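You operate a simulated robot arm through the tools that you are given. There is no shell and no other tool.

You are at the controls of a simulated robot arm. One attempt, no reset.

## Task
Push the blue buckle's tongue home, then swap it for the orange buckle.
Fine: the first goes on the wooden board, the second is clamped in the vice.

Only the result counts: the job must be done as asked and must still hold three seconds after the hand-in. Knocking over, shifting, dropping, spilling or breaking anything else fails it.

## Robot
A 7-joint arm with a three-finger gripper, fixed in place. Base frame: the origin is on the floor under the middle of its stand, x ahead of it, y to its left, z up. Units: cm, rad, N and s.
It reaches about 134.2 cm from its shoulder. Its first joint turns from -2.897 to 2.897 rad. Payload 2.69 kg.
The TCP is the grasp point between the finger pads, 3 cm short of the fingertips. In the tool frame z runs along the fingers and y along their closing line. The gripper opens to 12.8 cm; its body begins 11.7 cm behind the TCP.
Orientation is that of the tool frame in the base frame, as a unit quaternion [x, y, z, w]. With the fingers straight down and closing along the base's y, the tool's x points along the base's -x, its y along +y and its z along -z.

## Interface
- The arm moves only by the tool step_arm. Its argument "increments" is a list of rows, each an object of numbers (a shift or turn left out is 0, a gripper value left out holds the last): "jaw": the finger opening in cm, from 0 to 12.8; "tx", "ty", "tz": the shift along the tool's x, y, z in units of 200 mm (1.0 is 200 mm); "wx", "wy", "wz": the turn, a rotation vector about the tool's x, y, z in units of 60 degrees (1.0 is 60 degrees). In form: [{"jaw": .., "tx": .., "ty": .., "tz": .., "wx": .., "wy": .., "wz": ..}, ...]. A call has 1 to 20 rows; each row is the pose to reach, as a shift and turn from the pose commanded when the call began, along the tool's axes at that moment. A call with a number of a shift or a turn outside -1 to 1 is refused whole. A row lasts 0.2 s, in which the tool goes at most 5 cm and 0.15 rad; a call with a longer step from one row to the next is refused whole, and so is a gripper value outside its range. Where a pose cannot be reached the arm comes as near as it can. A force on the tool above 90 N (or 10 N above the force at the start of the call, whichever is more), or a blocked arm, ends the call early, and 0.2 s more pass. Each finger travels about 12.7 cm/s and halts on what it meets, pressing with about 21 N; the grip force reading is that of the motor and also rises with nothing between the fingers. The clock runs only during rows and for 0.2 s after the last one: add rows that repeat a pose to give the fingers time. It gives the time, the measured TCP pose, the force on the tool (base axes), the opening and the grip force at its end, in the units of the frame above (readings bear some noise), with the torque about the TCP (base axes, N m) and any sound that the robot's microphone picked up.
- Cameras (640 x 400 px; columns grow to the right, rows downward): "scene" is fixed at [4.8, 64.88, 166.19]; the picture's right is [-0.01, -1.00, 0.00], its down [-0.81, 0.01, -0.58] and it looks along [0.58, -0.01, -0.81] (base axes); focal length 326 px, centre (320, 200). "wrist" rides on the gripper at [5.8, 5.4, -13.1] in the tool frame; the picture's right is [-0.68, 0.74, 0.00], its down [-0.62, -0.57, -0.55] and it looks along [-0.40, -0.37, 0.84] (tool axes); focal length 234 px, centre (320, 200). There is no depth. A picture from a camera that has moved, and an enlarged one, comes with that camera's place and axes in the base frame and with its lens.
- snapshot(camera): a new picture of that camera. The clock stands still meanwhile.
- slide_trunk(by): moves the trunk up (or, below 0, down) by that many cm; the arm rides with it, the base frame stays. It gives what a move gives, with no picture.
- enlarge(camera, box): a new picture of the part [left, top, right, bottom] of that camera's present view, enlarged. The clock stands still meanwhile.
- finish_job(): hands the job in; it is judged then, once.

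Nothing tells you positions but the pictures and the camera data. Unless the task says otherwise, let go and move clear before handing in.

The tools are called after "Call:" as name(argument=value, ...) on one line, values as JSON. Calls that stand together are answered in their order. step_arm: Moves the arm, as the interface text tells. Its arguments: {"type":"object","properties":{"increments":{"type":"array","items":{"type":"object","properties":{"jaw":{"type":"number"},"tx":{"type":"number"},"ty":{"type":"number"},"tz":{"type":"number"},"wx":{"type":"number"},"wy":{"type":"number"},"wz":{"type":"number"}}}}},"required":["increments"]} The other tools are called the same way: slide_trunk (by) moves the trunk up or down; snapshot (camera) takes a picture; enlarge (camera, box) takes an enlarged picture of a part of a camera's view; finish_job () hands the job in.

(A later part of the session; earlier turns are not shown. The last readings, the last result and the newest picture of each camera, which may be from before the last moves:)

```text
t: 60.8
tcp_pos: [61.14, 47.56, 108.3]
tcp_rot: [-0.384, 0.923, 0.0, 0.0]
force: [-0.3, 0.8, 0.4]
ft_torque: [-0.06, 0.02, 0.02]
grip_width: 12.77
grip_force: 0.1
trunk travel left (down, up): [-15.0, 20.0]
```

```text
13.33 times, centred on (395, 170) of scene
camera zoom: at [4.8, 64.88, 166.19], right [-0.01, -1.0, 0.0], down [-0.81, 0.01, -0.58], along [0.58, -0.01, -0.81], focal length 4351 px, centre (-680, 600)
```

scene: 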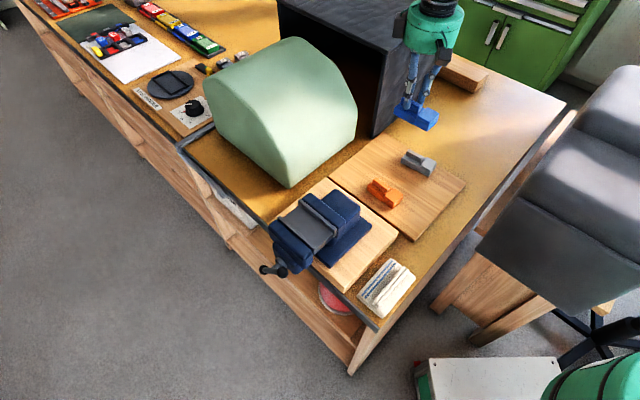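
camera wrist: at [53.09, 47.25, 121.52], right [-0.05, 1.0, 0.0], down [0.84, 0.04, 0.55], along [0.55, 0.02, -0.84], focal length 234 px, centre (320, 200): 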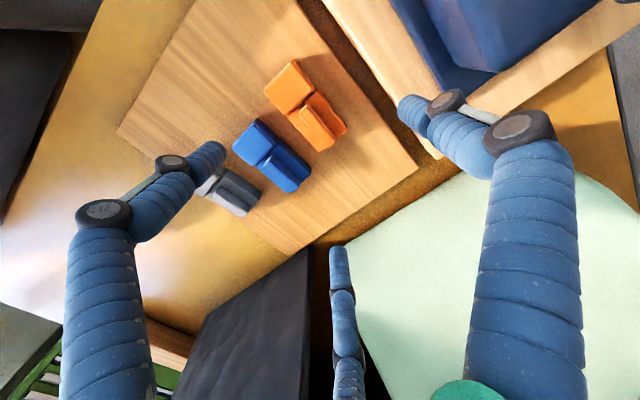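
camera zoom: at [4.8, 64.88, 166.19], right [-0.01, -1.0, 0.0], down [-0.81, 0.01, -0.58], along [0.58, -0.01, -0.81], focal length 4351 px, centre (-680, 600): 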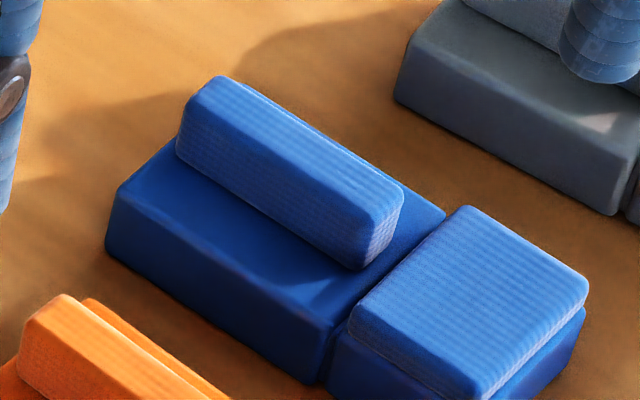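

Orange rib centre is at about [60.9, 47.33], top z≈95.7, parallel to the blue one. I'll narrow the fingers, line up with the same offsets that worked before, and descend to just above the rib.

Call:
step_arm(increments=[{"jaw": 8, "tx": -0.003, "ty": -0.014}, {"jaw": 3.4, "tx": -0.006, "ty": -0.0275}, {"tx": -0.006, "ty": -0.0275}, {"tx": -0.006, "ty": -0.0275, "tz": 0.15}, {"tx": -0.006, "ty": -0.0275, "tz": 0.3}, {"tx": -0.006, "ty": -0.0275, "tz": 0.39}, {"tx": -0.006, "ty": -0.0275, "tz": 0.39}])

Call:
enlarge(camera="scene", box=[355, 160, 415, 210])

Call:
enlarge(camera="wrist", box=[260, 90, 380, 200])

```text
t: 62.4
tcp_pos: [61.74, 47.1, 100.49]
tcp_rot: [-0.384, 0.923, -0.001, 0.0]
force: [-0.1, 0.6, 0.2]
ft_torque: [0.0, 0.01, 0.01]
grip_width: 3.42
grip_force: 0.0
trunk travel left (down, up): [-15.0, 20.0]
```

```text
8.00 times, centred on (385, 185) of scene
camera zoom: at [4.8, 64.88, 166.19], right [-0.01, -1.0, 0.0], down [-0.81, 0.01, -0.58], along [0.58, -0.01, -0.81], focal length 2610 px, centre (-200, 320)
```

zoom: 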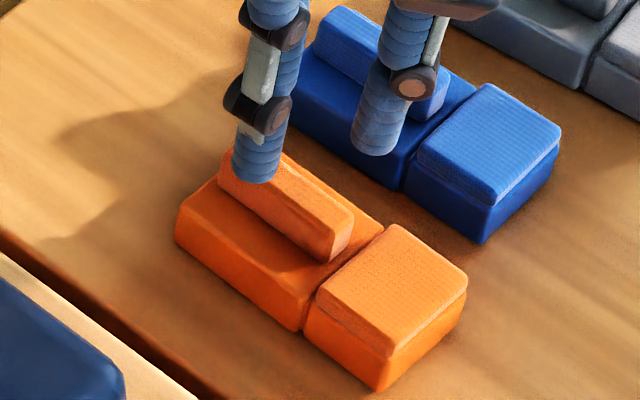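

```text
3.64 times, centred on (320, 145) of wrist
camera zoom: at [53.7, 46.79, 113.7], right [-0.05, 1.0, 0.0], down [0.84, 0.04, 0.55], along [0.55, 0.02, -0.84], focal length 852 px, centre (320, 400)
```

zoom: 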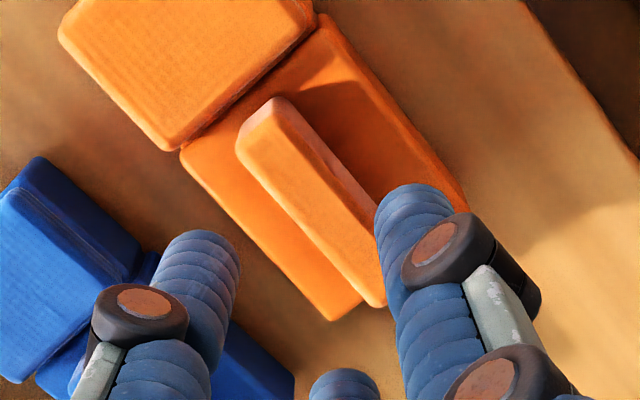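

Comparing with the earlier successful approach, I should shift about 0.4 cm toward -u and 0.5 cm toward -v. Adjusting and re-checking.

Call:
step_arm(increments=[{"tx": 0.019, "ty": 0.0265}, {"tx": 0.019, "ty": 0.0265, "tz": 0.04}, {"tx": 0.019, "ty": 0.0265, "tz": 0.06}, {"tx": 0.019, "ty": 0.0265, "tz": 0.06}])

Call:
enlarge(camera="wrist", box=[270, 90, 370, 180])

Call:
enlarge(camera="scene", box=[360, 165, 410, 205])

```text
t: 63.4
tcp_pos: [61.03, 47.35, 99.12]
tcp_rot: [-0.384, 0.923, -0.001, 0.0]
force: [-0.3, -0.8, 0.1]
ft_torque: [0.02, 0.0, 0.03]
grip_width: 3.42
grip_force: 0.1
trunk travel left (down, up): [-15.0, 20.0]
```

```text
4.44 times, centred on (320, 135) of wrist
camera zoom: at [53.11, 46.94, 112.46], right [-0.05, 1.0, 0.0], down [0.84, 0.04, 0.55], along [0.55, 0.02, -0.84], focal length 1041 px, centre (320, 489)
```

zoom: 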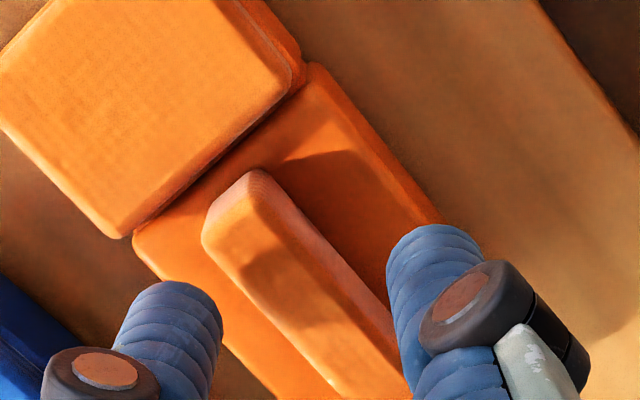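

```text
10.00 times, centred on (385, 185) of scene
camera zoom: at [4.8, 64.88, 166.19], right [-0.01, -1.0, 0.0], down [-0.81, 0.01, -0.58], along [0.58, -0.01, -0.81], focal length 3263 px, centre (-330, 350)
```

zoom: 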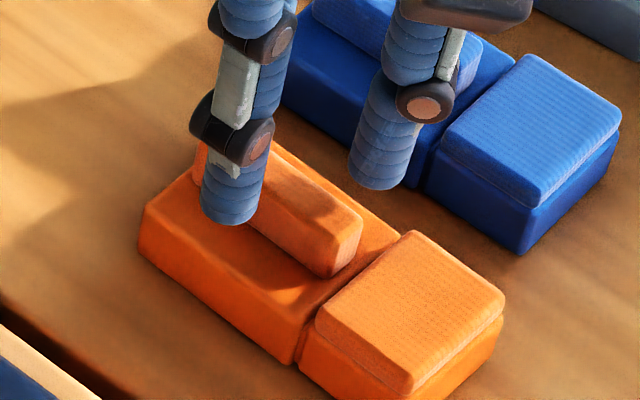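

The alignment now matches the earlier pose. A final 0.3 cm trim along -u, then descend.

Call:
step_arm(increments=[{"tx": 0.015, "ty": 0.006}, {"tx": 0.015, "ty": 0.006, "tz": 0.03}, {"tx": 0.015, "ty": 0.006, "tz": 0.06}, {"tx": 0.015, "ty": 0.006, "tz": 0.08}, {"tx": 0.015, "ty": 0.006, "tz": 0.088}])

Call:
enlarge(camera="wrist", box=[270, 90, 370, 180])

Call:
enlarge(camera="scene", box=[360, 165, 410, 205])

```text
t: 64.6
tcp_pos: [60.54, 46.97, 97.12]
tcp_rot: [-0.384, 0.923, -0.002, -0.003]
force: [0.4, 0.2, 0.4]
ft_torque: [0.07, 0.0, 0.01]
grip_width: 3.92
grip_force: 21.2
trunk travel left (down, up): [-15.0, 20.0]
```

```text
4.44 times, centred on (320, 135) of wrist
camera zoom: at [52.61, 46.77, 110.42], right [-0.05, 1.0, -0.01], down [0.84, 0.04, 0.54], along [0.54, 0.02, -0.84], focal length 1041 px, centre (320, 489)
```

zoom: 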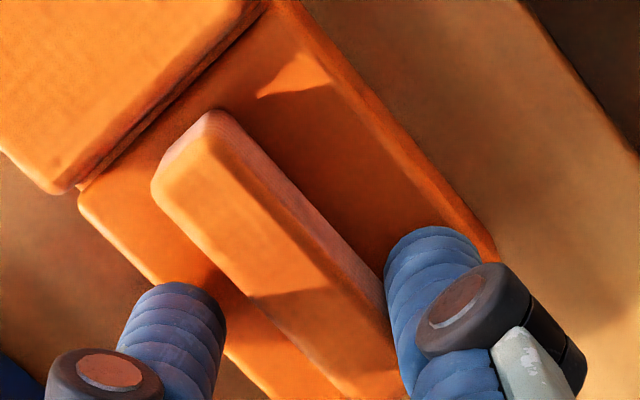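

```text
10.00 times, centred on (385, 185) of scene
camera zoom: at [4.8, 64.88, 166.19], right [-0.01, -1.0, 0.0], down [-0.81, 0.01, -0.58], along [0.58, -0.01, -0.81], focal length 3263 px, centre (-330, 350)
```

zoom: 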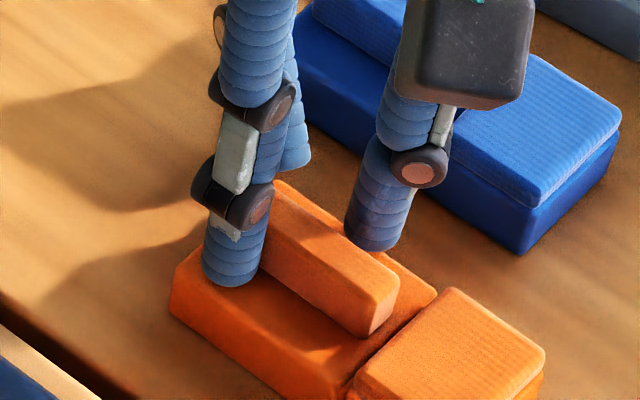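

The fingers met the orange rib early and nudged the buckle a little on the board. I'll open gently, rise and re-measure.

Call:
step_arm(increments=[{"jaw": 4.4}, {"jaw": 5.0}, {"jaw": 5.0}])

Call:
step_arm(increments=[{"tz": -0.05}, {"tz": -0.15}, {"tz": -0.3}, {"tz": -0.4}, {"jaw": 12.8, "tz": -0.4}, {"tz": -0.4}])

Call:
snapshot(camera="wrist")

Call:
enlarge(camera="wrist", box=[260, 70, 360, 150])

Call:
enlarge(camera="scene", box=[350, 160, 420, 220])

```text
t: 65.4
tcp_pos: [60.87, 47.24, 97.42]
tcp_rot: [-0.384, 0.923, -0.001, 0.0]
force: [-0.4, 0.3, -0.5]
ft_torque: [-0.02, -0.04, 0.0]
grip_width: 5.1
grip_force: 0.1
trunk travel left (down, up): [-15.0, 20.0]
```

```text
t: 66.8
tcp_pos: [60.97, 47.18, 105.28]
tcp_rot: [-0.384, 0.923, -0.002, 0.0]
force: [0.8, 0.0, 0.4]
ft_torque: [-0.01, 0.04, 0.0]
grip_width: 12.81
grip_force: 0.1
trunk travel left (down, up): [-15.0, 20.0]
```

```text
taken
camera wrist: at [52.88, 46.89, 118.6], right [-0.05, 1.0, 0.0], down [0.84, 0.04, 0.55], along [0.55, 0.02, -0.84], focal length 234 px, centre (320, 200)
```

wrist: 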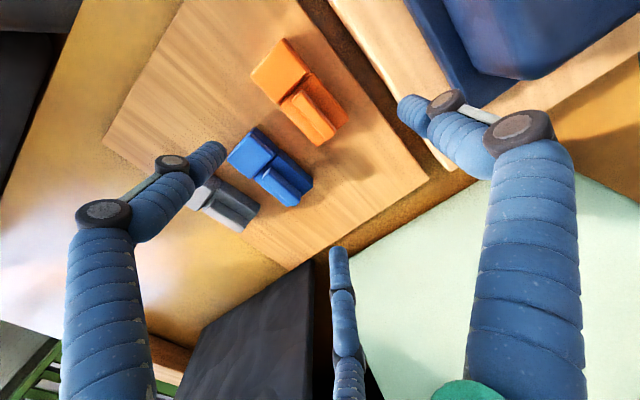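

```text
5.00 times, centred on (310, 110) of wrist
camera zoom: at [52.88, 46.89, 118.6], right [-0.05, 1.0, 0.0], down [0.84, 0.04, 0.55], along [0.55, 0.02, -0.84], focal length 1171 px, centre (370, 650)
```

zoom: 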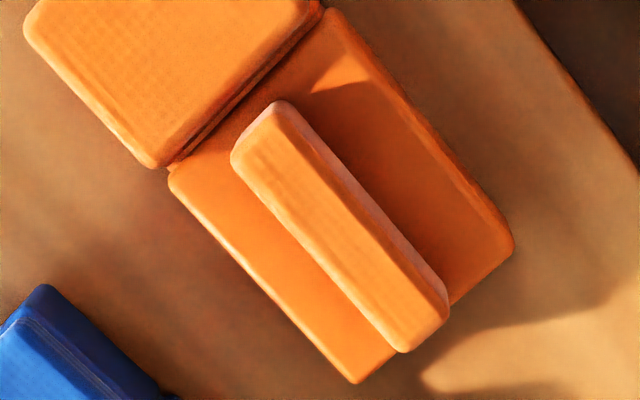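

```text
6.67 times, centred on (385, 190) of scene
camera zoom: at [4.8, 64.88, 166.19], right [-0.01, -1.0, 0.0], down [-0.81, 0.01, -0.58], along [0.58, -0.01, -0.81], focal length 2175 px, centre (-113, 267)
```

zoom: 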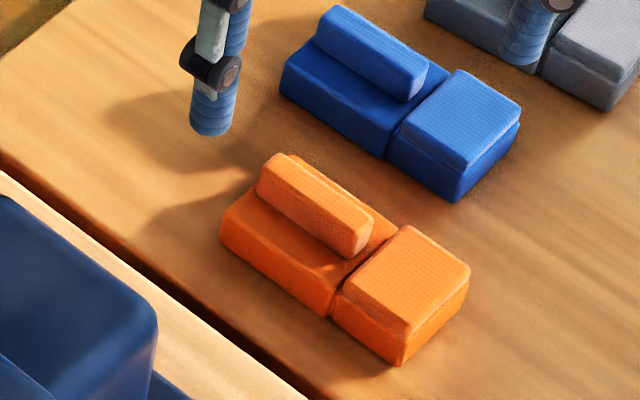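

The orange slid about 2 cm on the board but is upright and fine. The rear pair evidently clipped the rib, so my cross-offset was about 0.4 cm too small; I'll use a wider opening (4.4 cm), correct the offset and re-approach.

Call:
step_arm(increments=[{"jaw": 8, "tx": 0.03, "ty": 0.006}, {"jaw": 4.4, "tx": 0.0585, "ty": 0.012}, {"tx": 0.0585, "ty": 0.012}, {"tx": 0.0585, "ty": 0.012, "tz": 0.12}, {"tx": 0.0585, "ty": 0.012, "tz": 0.24}, {"tx": 0.0585, "ty": 0.012, "tz": 0.28}, {"tx": 0.0585, "ty": 0.012, "tz": 0.28}])

Call:
enlarge(camera="wrist", box=[260, 80, 390, 190])

Call:
enlarge(camera="scene", box=[360, 165, 410, 205])

```text
t: 68.4
tcp_pos: [59.97, 46.45, 99.93]
tcp_rot: [-0.383, 0.924, -0.001, 0.001]
force: [0.5, -0.3, 0.0]
ft_torque: [0.02, -0.01, 0.0]
grip_width: 4.44
grip_force: 0.0
trunk travel left (down, up): [-15.0, 20.0]
```

```text
3.64 times, centred on (325, 135) of wrist
camera zoom: at [51.87, 46.12, 113.24], right [-0.05, 1.0, 0.0], down [0.84, 0.04, 0.55], along [0.55, 0.02, -0.84], focal length 852 px, centre (302, 436)
```

zoom: 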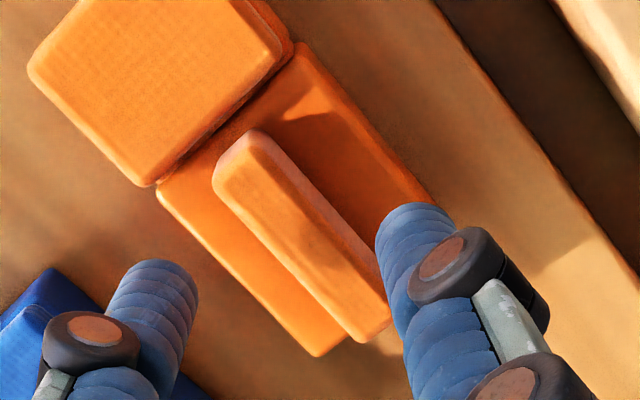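

```text
10.00 times, centred on (385, 185) of scene
camera zoom: at [4.8, 64.88, 166.19], right [-0.01, -1.0, 0.0], down [-0.81, 0.01, -0.58], along [0.58, -0.01, -0.81], focal length 3263 px, centre (-330, 350)
```

zoom: 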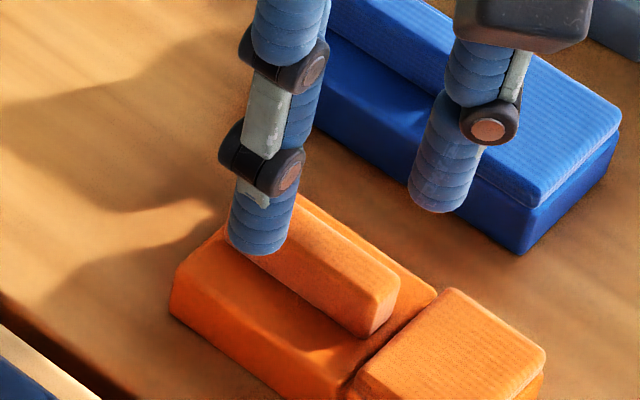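

Fingers now straddle the rib with decent margins in both views. Descending slowly.

Call:
step_arm(increments=[{"tz": 0.04}, {"tz": 0.07}, {"tz": 0.09}])

Call:
enlarge(camera="scene", box=[360, 165, 410, 205])

```text
t: 69.2
tcp_pos: [60.06, 46.53, 98.12]
tcp_rot: [-0.385, 0.923, -0.001, 0.0]
force: [0.2, 0.0, 0.1]
ft_torque: [0.03, 0.0, -0.01]
grip_width: 4.41
grip_force: 0.1
trunk travel left (down, up): [-15.0, 20.0]
```

```text
10.00 times, centred on (385, 185) of scene
camera zoom: at [4.8, 64.88, 166.19], right [-0.01, -1.0, 0.0], down [-0.81, 0.01, -0.58], along [0.58, -0.01, -0.81], focal length 3263 px, centre (-330, 350)
```

zoom: 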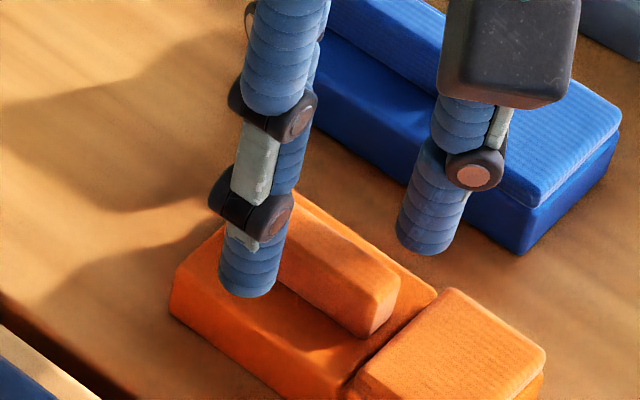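

No contact, and the orange hasn't moved. Last 0.8 cm down.

Call:
step_arm(increments=[{"tz": 0.02}, {"tz": 0.035}, {"tz": 0.042}])

Call:
enlarge(camera="scene", box=[360, 165, 410, 205])

Call:
enlarge(camera="wrist", box=[260, 80, 390, 190])

```text
t: 70.0
tcp_pos: [59.93, 46.42, 97.08]
tcp_rot: [-0.385, 0.923, -0.001, 0.0]
force: [-0.3, 0.0, 1.1]
ft_torque: [-0.01, 0.01, 0.0]
grip_width: 4.39
grip_force: 0.1
trunk travel left (down, up): [-15.0, 20.0]
```

```text
10.00 times, centred on (385, 185) of scene
camera zoom: at [4.8, 64.88, 166.19], right [-0.01, -1.0, 0.0], down [-0.81, 0.01, -0.58], along [0.58, -0.01, -0.81], focal length 3263 px, centre (-330, 350)
```

zoom: 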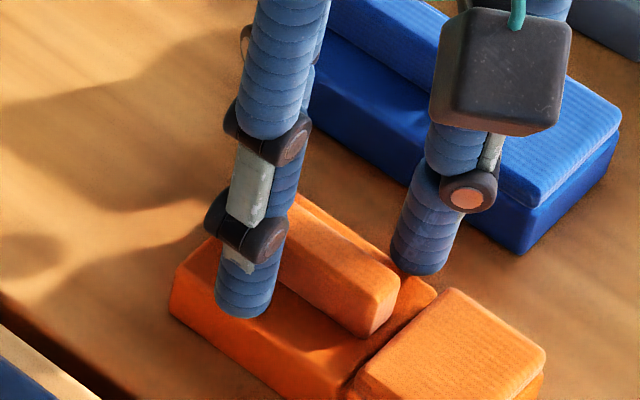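

```text
3.64 times, centred on (325, 135) of wrist
camera zoom: at [51.88, 46.09, 110.38], right [-0.05, 1.0, 0.0], down [0.84, 0.04, 0.55], along [0.55, 0.02, -0.84], focal length 852 px, centre (302, 436)
```

zoom: 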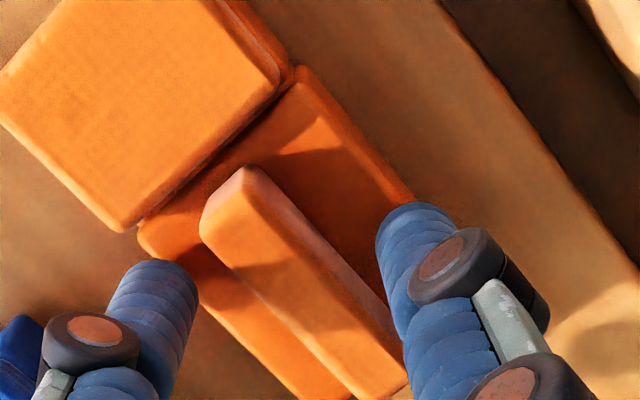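

Good. Closing while sliding 0.5 cm towards -u to centre the grip.

Call:
step_arm(increments=[{"jaw": 3.8, "tx": 0.012}, {"jaw": 3.2, "tx": 0.024}, {"jaw": 2.4, "tx": 0.024}, {"jaw": 1.0, "tx": 0.024}, {"jaw": 0, "tx": 0.024}, {"jaw": 0, "tx": 0.024}, {"jaw": 0, "tx": 0.024}])

Call:
enlarge(camera="scene", box=[360, 165, 410, 205])

Call:
enlarge(camera="wrist", box=[260, 80, 390, 190])

```text
t: 71.6
tcp_pos: [59.48, 46.33, 97.11]
tcp_rot: [-0.384, 0.923, -0.001, -0.001]
force: [0.1, 0.7, 1.2]
ft_torque: [0.07, 0.07, 0.0]
grip_width: 2.26
grip_force: 21.1
trunk travel left (down, up): [-15.0, 20.0]
```

```text
10.00 times, centred on (385, 185) of scene
camera zoom: at [4.8, 64.88, 166.19], right [-0.01, -1.0, 0.0], down [-0.81, 0.01, -0.58], along [0.58, -0.01, -0.81], focal length 3263 px, centre (-330, 350)
```

zoom: 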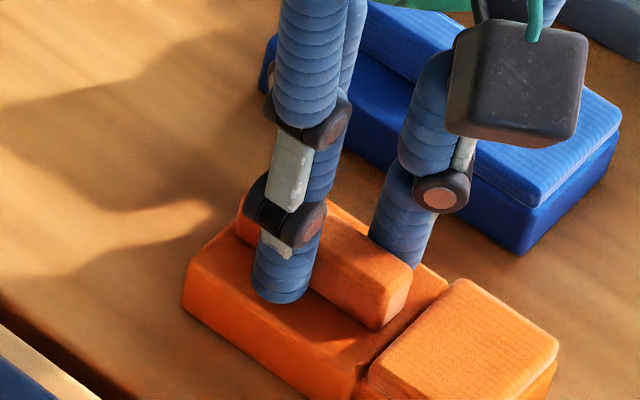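

```text
3.64 times, centred on (325, 135) of wrist
camera zoom: at [51.51, 45.8, 110.42], right [-0.05, 1.0, 0.0], down [0.84, 0.04, 0.55], along [0.55, 0.02, -0.84], focal length 852 px, centre (302, 436)
```

zoom: 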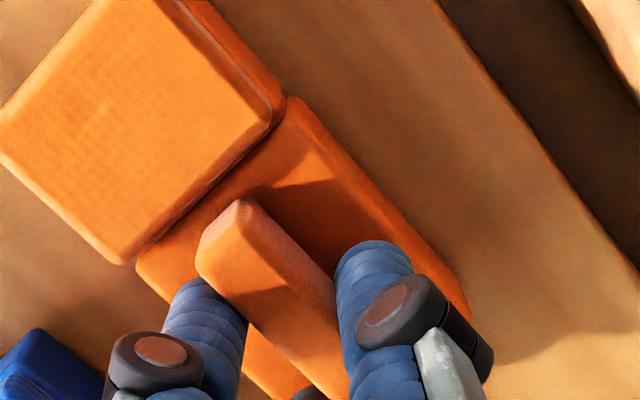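

Gripped at the same width and relative position as the blue. Lifting.

Call:
step_arm(increments=[{"tz": -0.03}, {"tz": -0.08}, {"tz": -0.15}, {"tz": -0.25}, {"tz": -0.25}])

Call:
enlarge(camera="scene", box=[350, 140, 440, 215])

Call:
enlarge(camera="wrist", box=[240, 80, 370, 190])

```text
t: 72.8
tcp_pos: [59.66, 46.11, 102.13]
tcp_rot: [-0.384, 0.923, -0.001, -0.001]
force: [0.5, -0.5, -1.0]
ft_torque: [0.01, -0.02, 0.05]
grip_width: 2.24
grip_force: 20.7
trunk travel left (down, up): [-15.0, 20.0]
```

```text
5.33 times, centred on (395, 178) of scene
camera zoom: at [4.8, 64.88, 166.19], right [-0.01, -1.0, 0.0], down [-0.81, 0.01, -0.58], along [0.58, -0.01, -0.81], focal length 1740 px, centre (-80, 320)
```

zoom: 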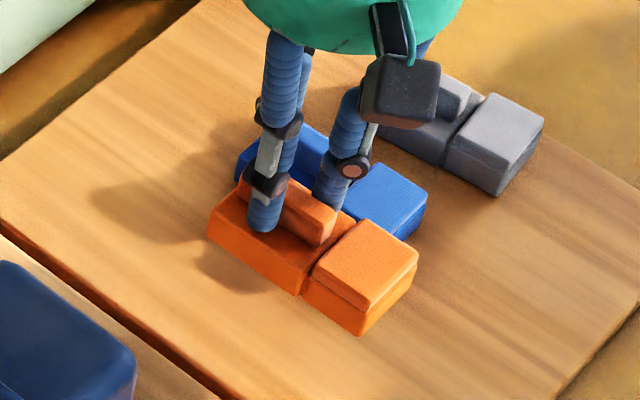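

```text
3.64 times, centred on (305, 135) of wrist
camera zoom: at [51.61, 45.73, 115.49], right [-0.05, 1.0, 0.0], down [0.84, 0.04, 0.55], along [0.55, 0.02, -0.84], focal length 852 px, centre (374, 436)
```

zoom: 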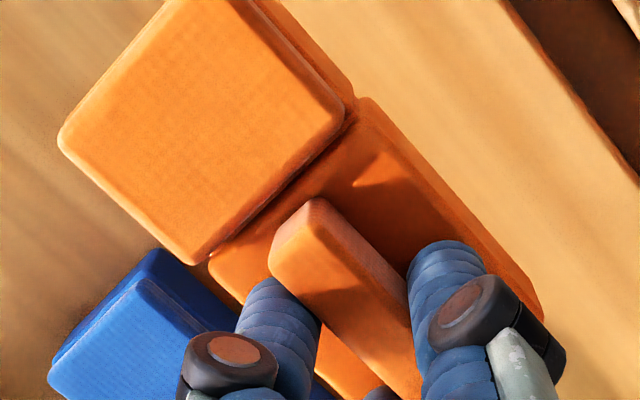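

Orange is held level. I'll raise it and carry it back above the vice.

Call:
step_arm(increments=[{"tz": -0.1}, {"tz": -0.25}, {"tz": -0.42}, {"tz": -0.6}, {"tz": -0.78}, {"tz": -0.885}, {"tz": -0.885}])

Call:
step_arm(increments=[{"ty": 0.08, "tx": -0.01}, {"ty": 0.2, "tx": -0.03}, {"ty": 0.35, "tx": -0.05}, {"ty": 0.5, "tx": -0.075}, {"ty": 0.62, "tx": -0.09}, {"ty": 0.674, "tx": -0.1015}, {"ty": 0.674, "tx": -0.1015}])

Call:
step_arm(increments=[{"ty": 0.08, "tx": -0.01}, {"ty": 0.2, "tx": -0.03}, {"ty": 0.35, "tx": -0.05}, {"ty": 0.5, "tx": -0.075}, {"ty": 0.62, "tx": -0.09}, {"ty": 0.674, "tx": -0.1015}, {"ty": 0.674, "tx": -0.1015}])

Call:
snapshot(camera="wrist")

Call:
enlarge(camera="scene", box=[260, 170, 380, 280])

```text
t: 74.4
tcp_pos: [59.44, 46.24, 119.8]
tcp_rot: [-0.384, 0.923, -0.001, -0.001]
force: [0.3, 0.2, -1.2]
ft_torque: [0.0, 0.01, -0.02]
grip_width: 2.25
grip_force: 21.1
trunk travel left (down, up): [-15.0, 20.0]
```

```text
t: 76.0
tcp_pos: [51.45, 57.27, 119.8]
tcp_rot: [-0.385, 0.923, -0.001, 0.0]
force: [0.0, 0.7, -1.9]
ft_torque: [-0.01, 0.01, 0.0]
grip_width: 2.29
grip_force: 20.8
trunk travel left (down, up): [-15.0, 20.0]
```

```text
t: 77.6
tcp_pos: [43.23, 68.1, 119.69]
tcp_rot: [-0.385, 0.923, -0.002, -0.001]
force: [1.1, 0.5, -0.3]
ft_torque: [0.02, 0.02, -0.05]
grip_width: 2.27
grip_force: 21.0
trunk travel left (down, up): [-15.0, 20.0]
```

```text
taken
camera wrist: at [35.17, 67.72, 132.97], right [-0.05, 1.0, 0.0], down [0.84, 0.04, 0.55], along [0.55, 0.02, -0.84], focal length 234 px, centre (320, 200)
```

wrist: 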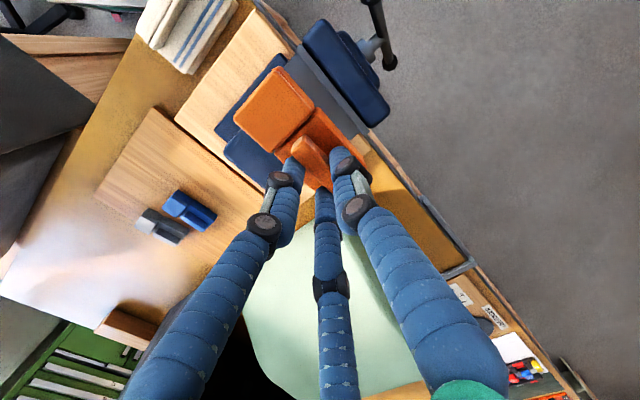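

```text
3.64 times, centred on (320, 225) of scene
camera zoom: at [4.8, 64.88, 166.19], right [-0.01, -1.0, 0.0], down [-0.81, 0.01, -0.58], along [0.58, -0.01, -0.81], focal length 1186 px, centre (320, 109)
```

zoom: 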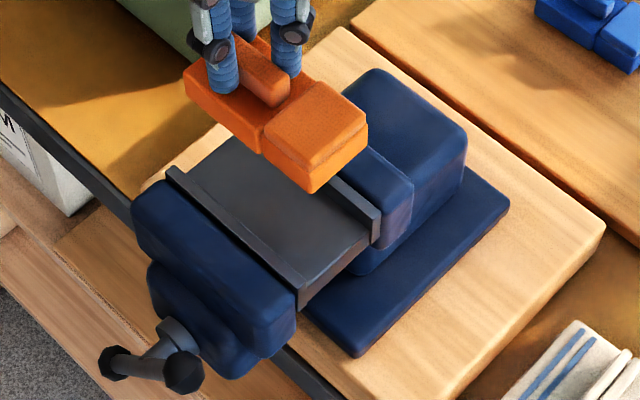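

Let me measure the jaw gap precisely with the vice empty.

Call:
enlarge(camera="scene", box=[300, 205, 350, 260])

Call:
enlarge(camera="scene", box=[270, 195, 340, 235])

```text
7.27 times, centred on (325, 232) of scene
camera zoom: at [4.8, 64.88, 166.19], right [-0.01, -1.0, 0.0], down [-0.81, 0.01, -0.58], along [0.58, -0.01, -0.81], focal length 2373 px, centre (284, -36)
```

zoom: 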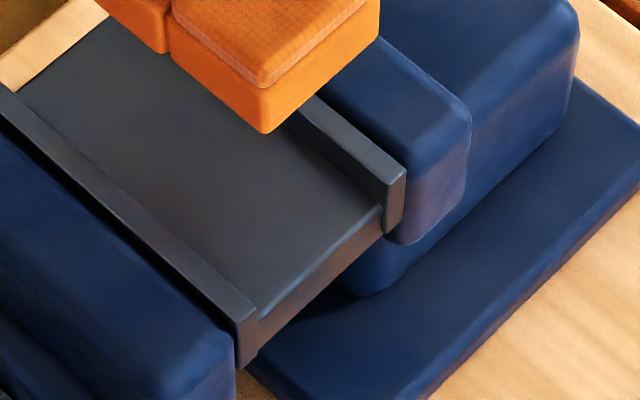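

```text
9.14 times, centred on (305, 215) of scene
camera zoom: at [4.8, 64.88, 166.19], right [-0.01, -1.0, 0.0], down [-0.81, 0.01, -0.58], along [0.58, -0.01, -0.81], focal length 2983 px, centre (457, 63)
```

zoom: 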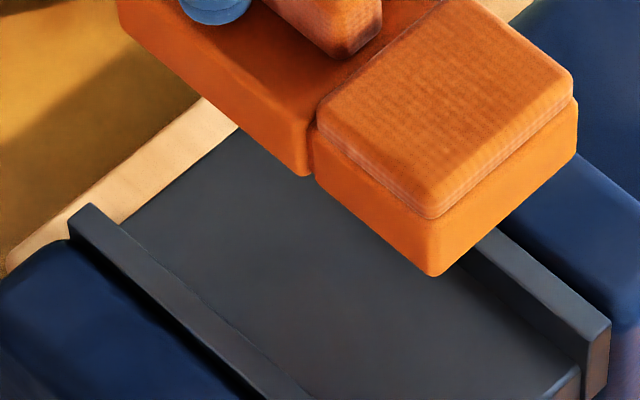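

The jaw gap is about 5.3 cm against a body of about 4.5 cm, so 0.4 cm per side. I'll lower the orange until it's just above the jaw tops and check alignment there.

Call:
step_arm(increments=[{"ty": 0.0075, "tz": 0.06}, {"ty": 0.0075, "tz": 0.14}, {"ty": 0.0075, "tz": 0.22}, {"ty": 0.0075, "tz": 0.29}, {"ty": 0.0075, "tz": 0.325}, {"ty": 0.0075, "tz": 0.325}])

Call:
enlarge(camera="scene", box=[270, 190, 350, 250])

Call:
enlarge(camera="wrist", box=[220, 30, 400, 180])

```text
t: 79.0
tcp_pos: [43.21, 68.03, 113.24]
tcp_rot: [-0.384, 0.923, -0.001, 0.0]
force: [-0.6, -0.8, -0.5]
ft_torque: [0.0, -0.02, -0.01]
grip_width: 2.26
grip_force: 20.3
trunk travel left (down, up): [-15.0, 20.0]
```

```text
6.67 times, centred on (310, 220) of scene
camera zoom: at [4.8, 64.88, 166.19], right [-0.01, -1.0, 0.0], down [-0.81, 0.01, -0.58], along [0.58, -0.01, -0.81], focal length 2175 px, centre (387, 67)
```

zoom: 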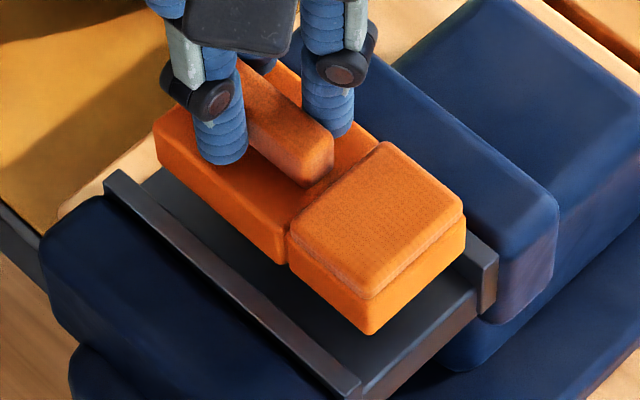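

```text
2.67 times, centred on (310, 105) of wrist
camera zoom: at [35.11, 67.77, 126.56], right [-0.05, 1.0, 0.0], down [0.84, 0.04, 0.55], along [0.55, 0.02, -0.84], focal length 624 px, centre (347, 453)
```

zoom: 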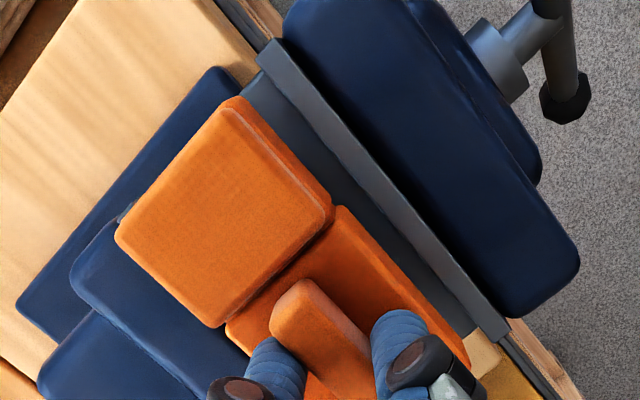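

The orange sits closer to the fixed jaw; I'll shift 0.35 cm towards the moving jaw and re-check.

Call:
step_arm(increments=[{"ty": 0.0175}, {"ty": 0.0175}])

Call:
enlarge(camera="scene", box=[300, 200, 350, 250])

Call:
enlarge(camera="scene", box=[270, 195, 320, 245])

```text
t: 79.6
tcp_pos: [42.9, 68.44, 113.33]
tcp_rot: [-0.385, 0.923, -0.002, 0.0]
force: [-0.7, 0.6, 0.2]
ft_torque: [-0.02, -0.01, 0.0]
grip_width: 2.26
grip_force: 21.2
trunk travel left (down, up): [-15.0, 20.0]
```

```text
8.00 times, centred on (325, 225) of scene
camera zoom: at [4.8, 64.88, 166.19], right [-0.01, -1.0, 0.0], down [-0.81, 0.01, -0.58], along [0.58, -0.01, -0.81], focal length 2610 px, centre (280, 0)
```

zoom: 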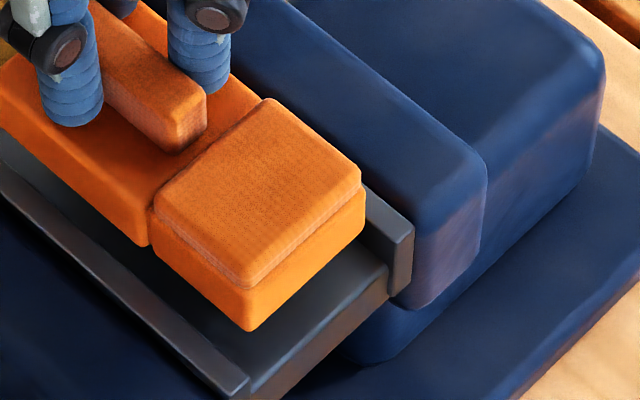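

```text
8.00 times, centred on (295, 220) of scene
camera zoom: at [4.8, 64.88, 166.19], right [-0.01, -1.0, 0.0], down [-0.81, 0.01, -0.58], along [0.58, -0.01, -0.81], focal length 2610 px, centre (520, 40)
```

zoom: 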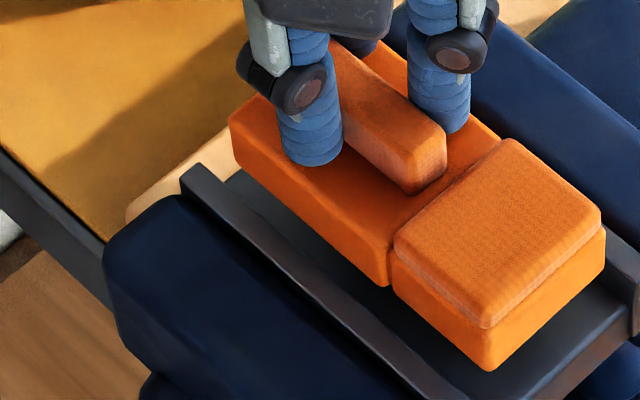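

Centre of the gap is about 0.2 cm further toward the fixed jaw. Trimming and lowering between the jaws.

Call:
step_arm(increments=[{"ty": -0.0075, "tz": 0.01}, {"ty": -0.0075, "tz": 0.03}, {"ty": -0.0075, "tz": 0.05}, {"ty": -0.0075, "tz": 0.07}, {"ty": -0.0075, "tz": 0.085}, {"ty": -0.0075, "tz": 0.1}])

Call:
enlarge(camera="scene", box=[270, 190, 350, 250])

```text
t: 81.0
tcp_pos: [43.0, 68.37, 111.29]
tcp_rot: [-0.384, 0.923, -0.001, 0.0]
force: [0.8, -0.3, -1.6]
ft_torque: [0.0, 0.0, 0.02]
grip_width: 2.25
grip_force: 20.8
trunk travel left (down, up): [-15.0, 20.0]
```

```text
6.67 times, centred on (310, 220) of scene
camera zoom: at [4.8, 64.88, 166.19], right [-0.01, -1.0, 0.0], down [-0.81, 0.01, -0.58], along [0.58, -0.01, -0.81], focal length 2175 px, centre (387, 67)
```

zoom: 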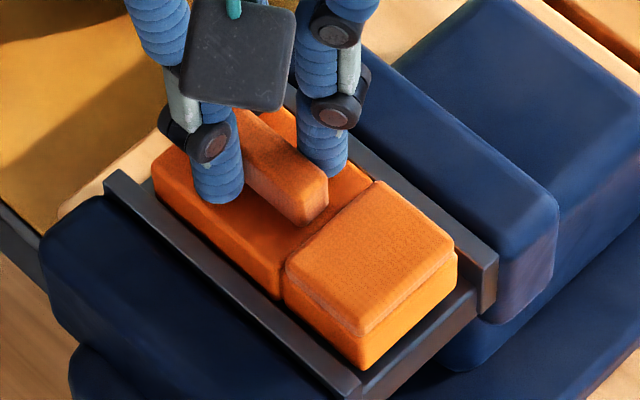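

It has entered between the jaws without contact. Fine steps down to the ledge.

Call:
step_arm(increments=[{"tz": 0.008}, {"tz": 0.016}, {"tz": 0.022}])

```text
t: 81.8
tcp_pos: [43.01, 68.43, 110.83]
tcp_rot: [-0.384, 0.923, -0.001, 0.0]
force: [0.9, -0.4, -0.9]
ft_torque: [0.0, 0.01, -0.01]
grip_width: 2.24
grip_force: 21.0
trunk travel left (down, up): [-15.0, 20.0]
```

Call:
step_arm(increments=[{"tz": 0.006}, {"tz": 0.012}, {"tz": 0.018}])

Call:
enlarge(camera="scene", box=[270, 190, 350, 250])

```text
t: 82.6
tcp_pos: [42.94, 68.32, 110.61]
tcp_rot: [-0.384, 0.923, 0.0, 0.001]
force: [0.4, 1.8, 7.4]
ft_torque: [-0.08, 0.35, -0.03]
grip_width: 2.26
grip_force: 21.1
trunk travel left (down, up): [-15.0, 20.0]
```

```text
6.67 times, centred on (310, 220) of scene
camera zoom: at [4.8, 64.88, 166.19], right [-0.01, -1.0, 0.0], down [-0.81, 0.01, -0.58], along [0.58, -0.01, -0.81], focal length 2175 px, centre (387, 67)
```

zoom: 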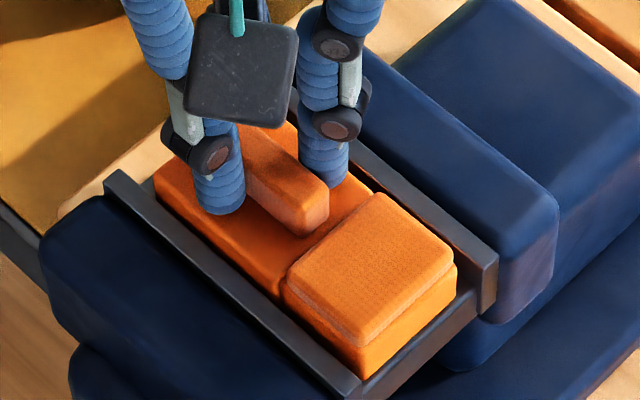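

Seated on the ledge (7 N). Easing pressure and releasing.

Call:
step_arm(increments=[{"tz": -0.006}, {"tz": -0.006}])

Call:
step_arm(increments=[{"jaw": 2.6}, {"jaw": 3.1}, {"jaw": 3.5}, {"jaw": 3.5}])

Call:
step_arm(increments=[{"tz": -0.03}, {"tz": -0.1}, {"tz": -0.25}, {"tz": -0.4}, {"tz": -0.5}, {"tz": -0.5}])

Call:
enlarge(camera="scene", box=[260, 185, 360, 285])

Call:
snapshot(camera="wrist")

```text
t: 83.2
tcp_pos: [42.87, 68.37, 110.63]
tcp_rot: [-0.385, 0.923, -0.001, -0.001]
force: [1.3, 1.7, 5.9]
ft_torque: [0.13, 0.01, -0.05]
grip_width: 2.28
grip_force: 21.1
trunk travel left (down, up): [-15.0, 20.0]
```

```text
t: 84.2
tcp_pos: [43.02, 68.36, 110.65]
tcp_rot: [-0.384, 0.923, -0.001, 0.0]
force: [0.0, 0.7, -0.2]
ft_torque: [0.02, 0.02, 0.0]
grip_width: 3.5
grip_force: 0.0
trunk travel left (down, up): [-15.0, 20.0]
```

```text
t: 85.6
tcp_pos: [42.95, 68.19, 120.58]
tcp_rot: [-0.384, 0.923, -0.001, -0.001]
force: [-0.4, 0.3, -0.8]
ft_torque: [-0.01, -0.03, 0.0]
grip_width: 3.48
grip_force: 0.1
trunk travel left (down, up): [-15.0, 20.0]
```

```text
4.00 times, centred on (310, 235) of scene
camera zoom: at [4.8, 64.88, 166.19], right [-0.01, -1.0, 0.0], down [-0.81, 0.01, -0.58], along [0.58, -0.01, -0.81], focal length 1305 px, centre (360, 60)
```

zoom: 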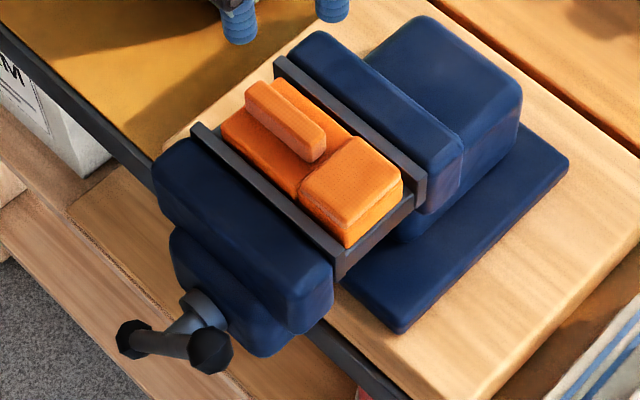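

```text
taken
camera wrist: at [34.92, 67.85, 133.89], right [-0.05, 1.0, 0.0], down [0.84, 0.04, 0.55], along [0.55, 0.02, -0.84], focal length 234 px, centre (320, 200)
```

wrist: 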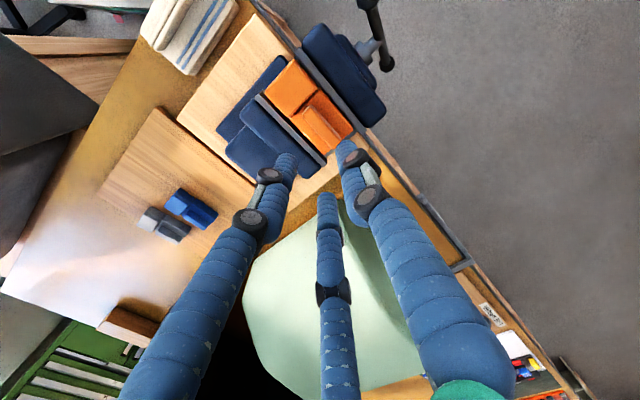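

The orange is seated between the jaws. The handle is now tilted with its upper arm leaning toward -u (about -35°). I'll close the fist, go to the +u side of that arm and push it back the other way to tighten.

Call:
step_arm(increments=[{"jaw": 0, "ty": 0.1}, {"ty": 0.3}, {"ty": 0.5}, {"ty": 0.58}, {"ty": 0.58}])

Call:
step_arm(increments=[{"tz": 0.15}, {"tz": 0.35}, {"tz": 0.55}, {"tz": 0.68}, {"tz": 0.704}, {"tz": 0.704}])

Call:
snapshot(camera="wrist")

Call:
enlarge(camera="scene", box=[250, 185, 350, 285])

```text
t: 86.8
tcp_pos: [34.75, 76.55, 120.57]
tcp_rot: [-0.385, 0.923, -0.002, 0.0]
force: [-0.1, 0.0, 0.9]
ft_torque: [0.01, -0.03, 0.04]
grip_width: 0.21
grip_force: 21.5
trunk travel left (down, up): [-15.0, 20.0]
```

```text
t: 88.2
tcp_pos: [34.76, 76.72, 106.53]
tcp_rot: [-0.384, 0.923, -0.001, -0.001]
force: [-0.4, 0.1, 0.2]
ft_torque: [0.01, 0.01, 0.01]
grip_width: 0.24
grip_force: 21.0
trunk travel left (down, up): [-15.0, 20.0]
```

```text
taken
camera wrist: at [26.71, 76.27, 119.74], right [-0.05, 1.0, 0.0], down [0.84, 0.04, 0.55], along [0.55, 0.02, -0.84], focal length 234 px, centre (320, 200)
```

wrist: 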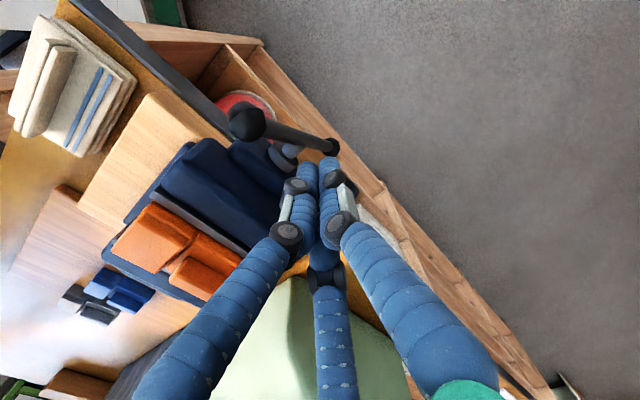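

```text
4.00 times, centred on (300, 235) of scene
camera zoom: at [4.8, 64.88, 166.19], right [-0.01, -1.0, 0.0], down [-0.81, 0.01, -0.58], along [0.58, -0.01, -0.81], focal length 1305 px, centre (400, 60)
```

zoom: 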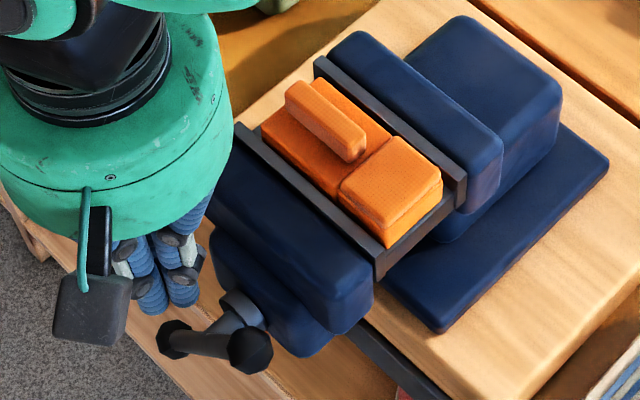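

Fist is positioned on the +u side of the raised arm. Pushing it toward -u and down (tightening) in an arc.

Call:
step_arm(increments=[{"tx": 0.06, "tz": 0.01}, {"tx": 0.108, "tz": 0.017}, {"tx": 0.129, "tz": 0.023}, {"tx": 0.149, "tz": 0.031}, {"tx": 0.1685, "tz": 0.041}, {"tx": 0.197, "tz": 0.059}, {"tx": 0.2215, "tz": 0.0795}])

Call:
snapshot(camera="wrist")

Call:
enlarge(camera="scene", box=[250, 185, 350, 285])

```text
t: 89.8
tcp_pos: [31.74, 73.41, 104.96]
tcp_rot: [-0.385, 0.923, -0.001, 0.0]
force: [-0.4, -0.1, 1.0]
ft_torque: [-0.06, 0.04, 0.0]
grip_width: 0.21
grip_force: 20.9
trunk travel left (down, up): [-15.0, 20.0]
```

```text
taken
camera wrist: at [23.54, 73.01, 118.23], right [-0.05, 1.0, 0.0], down [0.84, 0.04, 0.55], along [0.55, 0.02, -0.84], focal length 234 px, centre (320, 200)
```

wrist: 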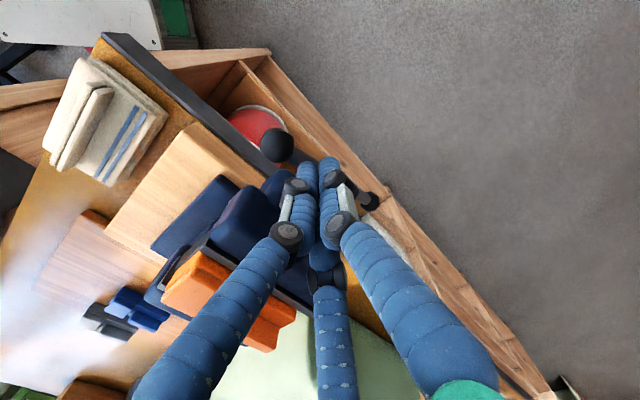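

```text
4.00 times, centred on (300, 235) of scene
camera zoom: at [4.8, 64.88, 166.19], right [-0.01, -1.0, 0.0], down [-0.81, 0.01, -0.58], along [0.58, -0.01, -0.81], focal length 1305 px, centre (400, 60)
```

zoom: 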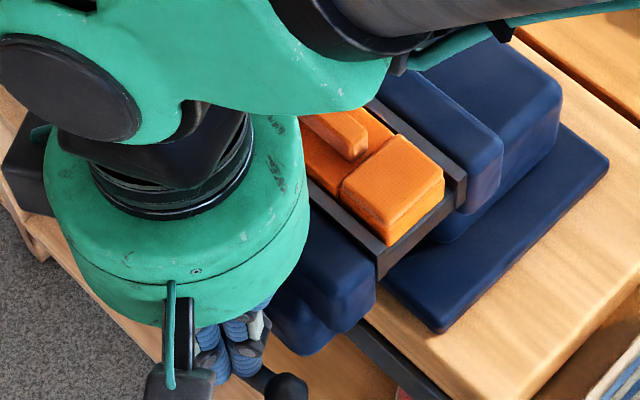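

The arm is following. Continuing the arc past horizontal.

Call:
step_arm(increments=[{"tx": 0.02, "tz": 0.026}, {"tx": 0.038, "tz": 0.0535}, {"tx": 0.053, "tz": 0.082}, {"tx": 0.0645, "tz": 0.113}, {"tx": 0.095, "tz": 0.12}, {"tx": 0.1155, "tz": 0.13}, {"tx": 0.127, "tz": 0.167}, {"tx": 0.1275, "tz": 0.195}, {"tx": 0.1235, "tz": 0.2225}])

Call:
snapshot(camera="wrist")

Call:
enlarge(camera="scene", box=[250, 185, 350, 285])

```text
t: 91.8
tcp_pos: [29.86, 71.56, 100.42]
tcp_rot: [-0.384, 0.923, -0.002, -0.001]
force: [0.1, 0.1, -0.4]
ft_torque: [-0.02, 0.01, 0.03]
grip_width: 0.22
grip_force: 20.8
trunk travel left (down, up): [-15.0, 20.0]
```

```text
taken
camera wrist: at [21.77, 71.21, 113.69], right [-0.05, 1.0, 0.0], down [0.84, 0.04, 0.55], along [0.55, 0.02, -0.84], focal length 234 px, centre (320, 200)
```

wrist: 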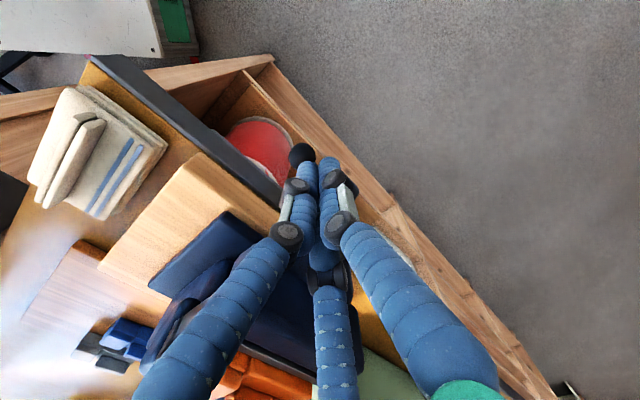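

```text
4.00 times, centred on (300, 235) of scene
camera zoom: at [4.8, 64.88, 166.19], right [-0.01, -1.0, 0.0], down [-0.81, 0.01, -0.58], along [0.58, -0.01, -0.81], focal length 1305 px, centre (400, 60)
```

zoom: 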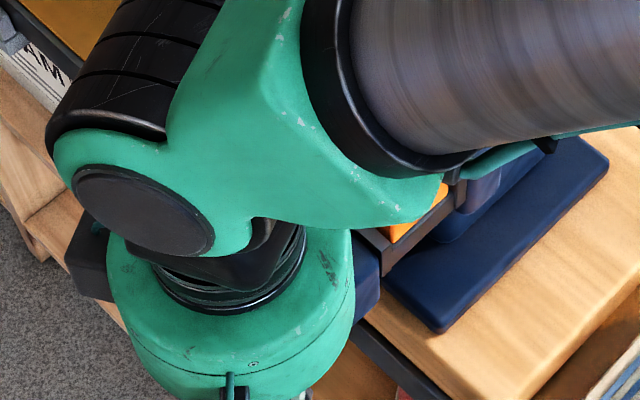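

Now I'll lift the fist clear and check the handle and the jaw gap.

Call:
step_arm(increments=[{"tz": -0.1}, {"tz": -0.3}, {"tz": -0.5}, {"tz": -0.7}, {"tz": -0.8}, {"tz": -0.8}])

Call:
snapshot(camera="wrist")

Call:
snapshot(camera="scene")

```text
t: 93.2
tcp_pos: [29.86, 71.69, 116.55]
tcp_rot: [-0.384, 0.923, -0.001, 0.0]
force: [-0.5, -0.4, -0.2]
ft_torque: [0.0, -0.03, -0.01]
grip_width: 0.21
grip_force: 21.0
trunk travel left (down, up): [-15.0, 20.0]
```

```text
taken
camera wrist: at [21.7, 71.31, 129.84], right [-0.05, 1.0, 0.0], down [0.84, 0.04, 0.55], along [0.55, 0.02, -0.84], focal length 234 px, centre (320, 200)
```

wrist: 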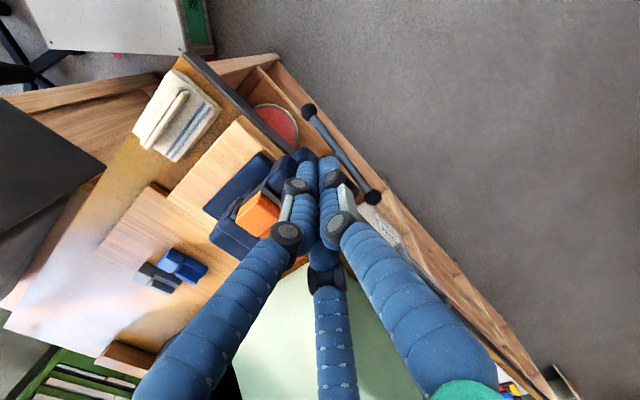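

```text
taken
```

scene: 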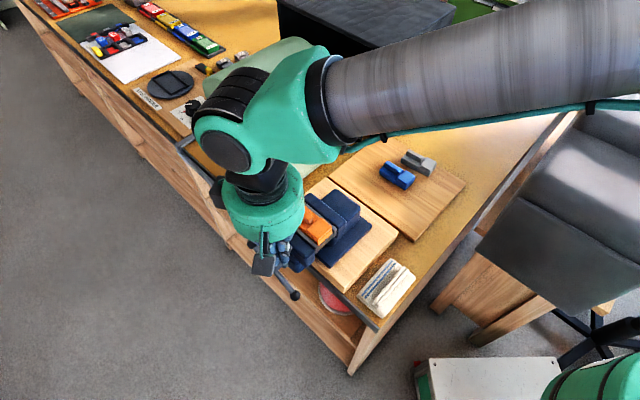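

The handle has turned about 85° and the jaw is closing. I'll go back down and continue pushing the lower-left arm round to nearly vertical.

Call:
step_arm(increments=[{"ty": -0.01, "tz": 0.2}, {"ty": -0.01, "tz": 0.4}, {"ty": -0.01, "tz": 0.6}, {"tx": 0.006, "ty": -0.01, "tz": 0.75}, {"tx": 0.006, "ty": -0.01, "tz": 0.7975}, {"tx": 0.0, "ty": -0.01, "tz": 0.82}, {"tx": -0.0055, "ty": -0.01, "tz": 0.844}, {"tx": -0.023, "ty": -0.01, "tz": 0.8785}, {"tx": -0.046, "ty": -0.01, "tz": 0.9095}, {"tx": -0.074, "ty": -0.01, "tz": 0.936}, {"tx": -0.0895, "ty": -0.01, "tz": 0.9475}])

Call:
snapshot(camera="wrist")

```text
t: 95.6
tcp_pos: [31.26, 72.88, 97.5]
tcp_rot: [-0.384, 0.923, 0.0, -0.001]
force: [-0.7, -0.2, -0.4]
ft_torque: [-0.02, 0.04, 0.02]
grip_width: 0.25
grip_force: 20.6
trunk travel left (down, up): [-15.0, 20.0]
```

```text
taken
camera wrist: at [23.23, 72.42, 110.78], right [-0.05, 1.0, 0.0], down [0.84, 0.04, 0.55], along [0.55, 0.02, -0.84], focal length 234 px, centre (320, 200)
```

wrist: 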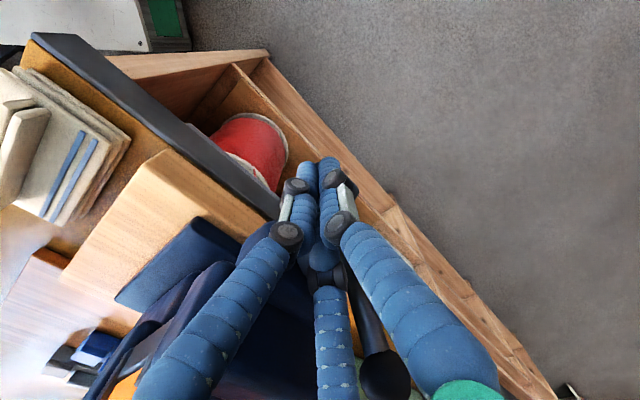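

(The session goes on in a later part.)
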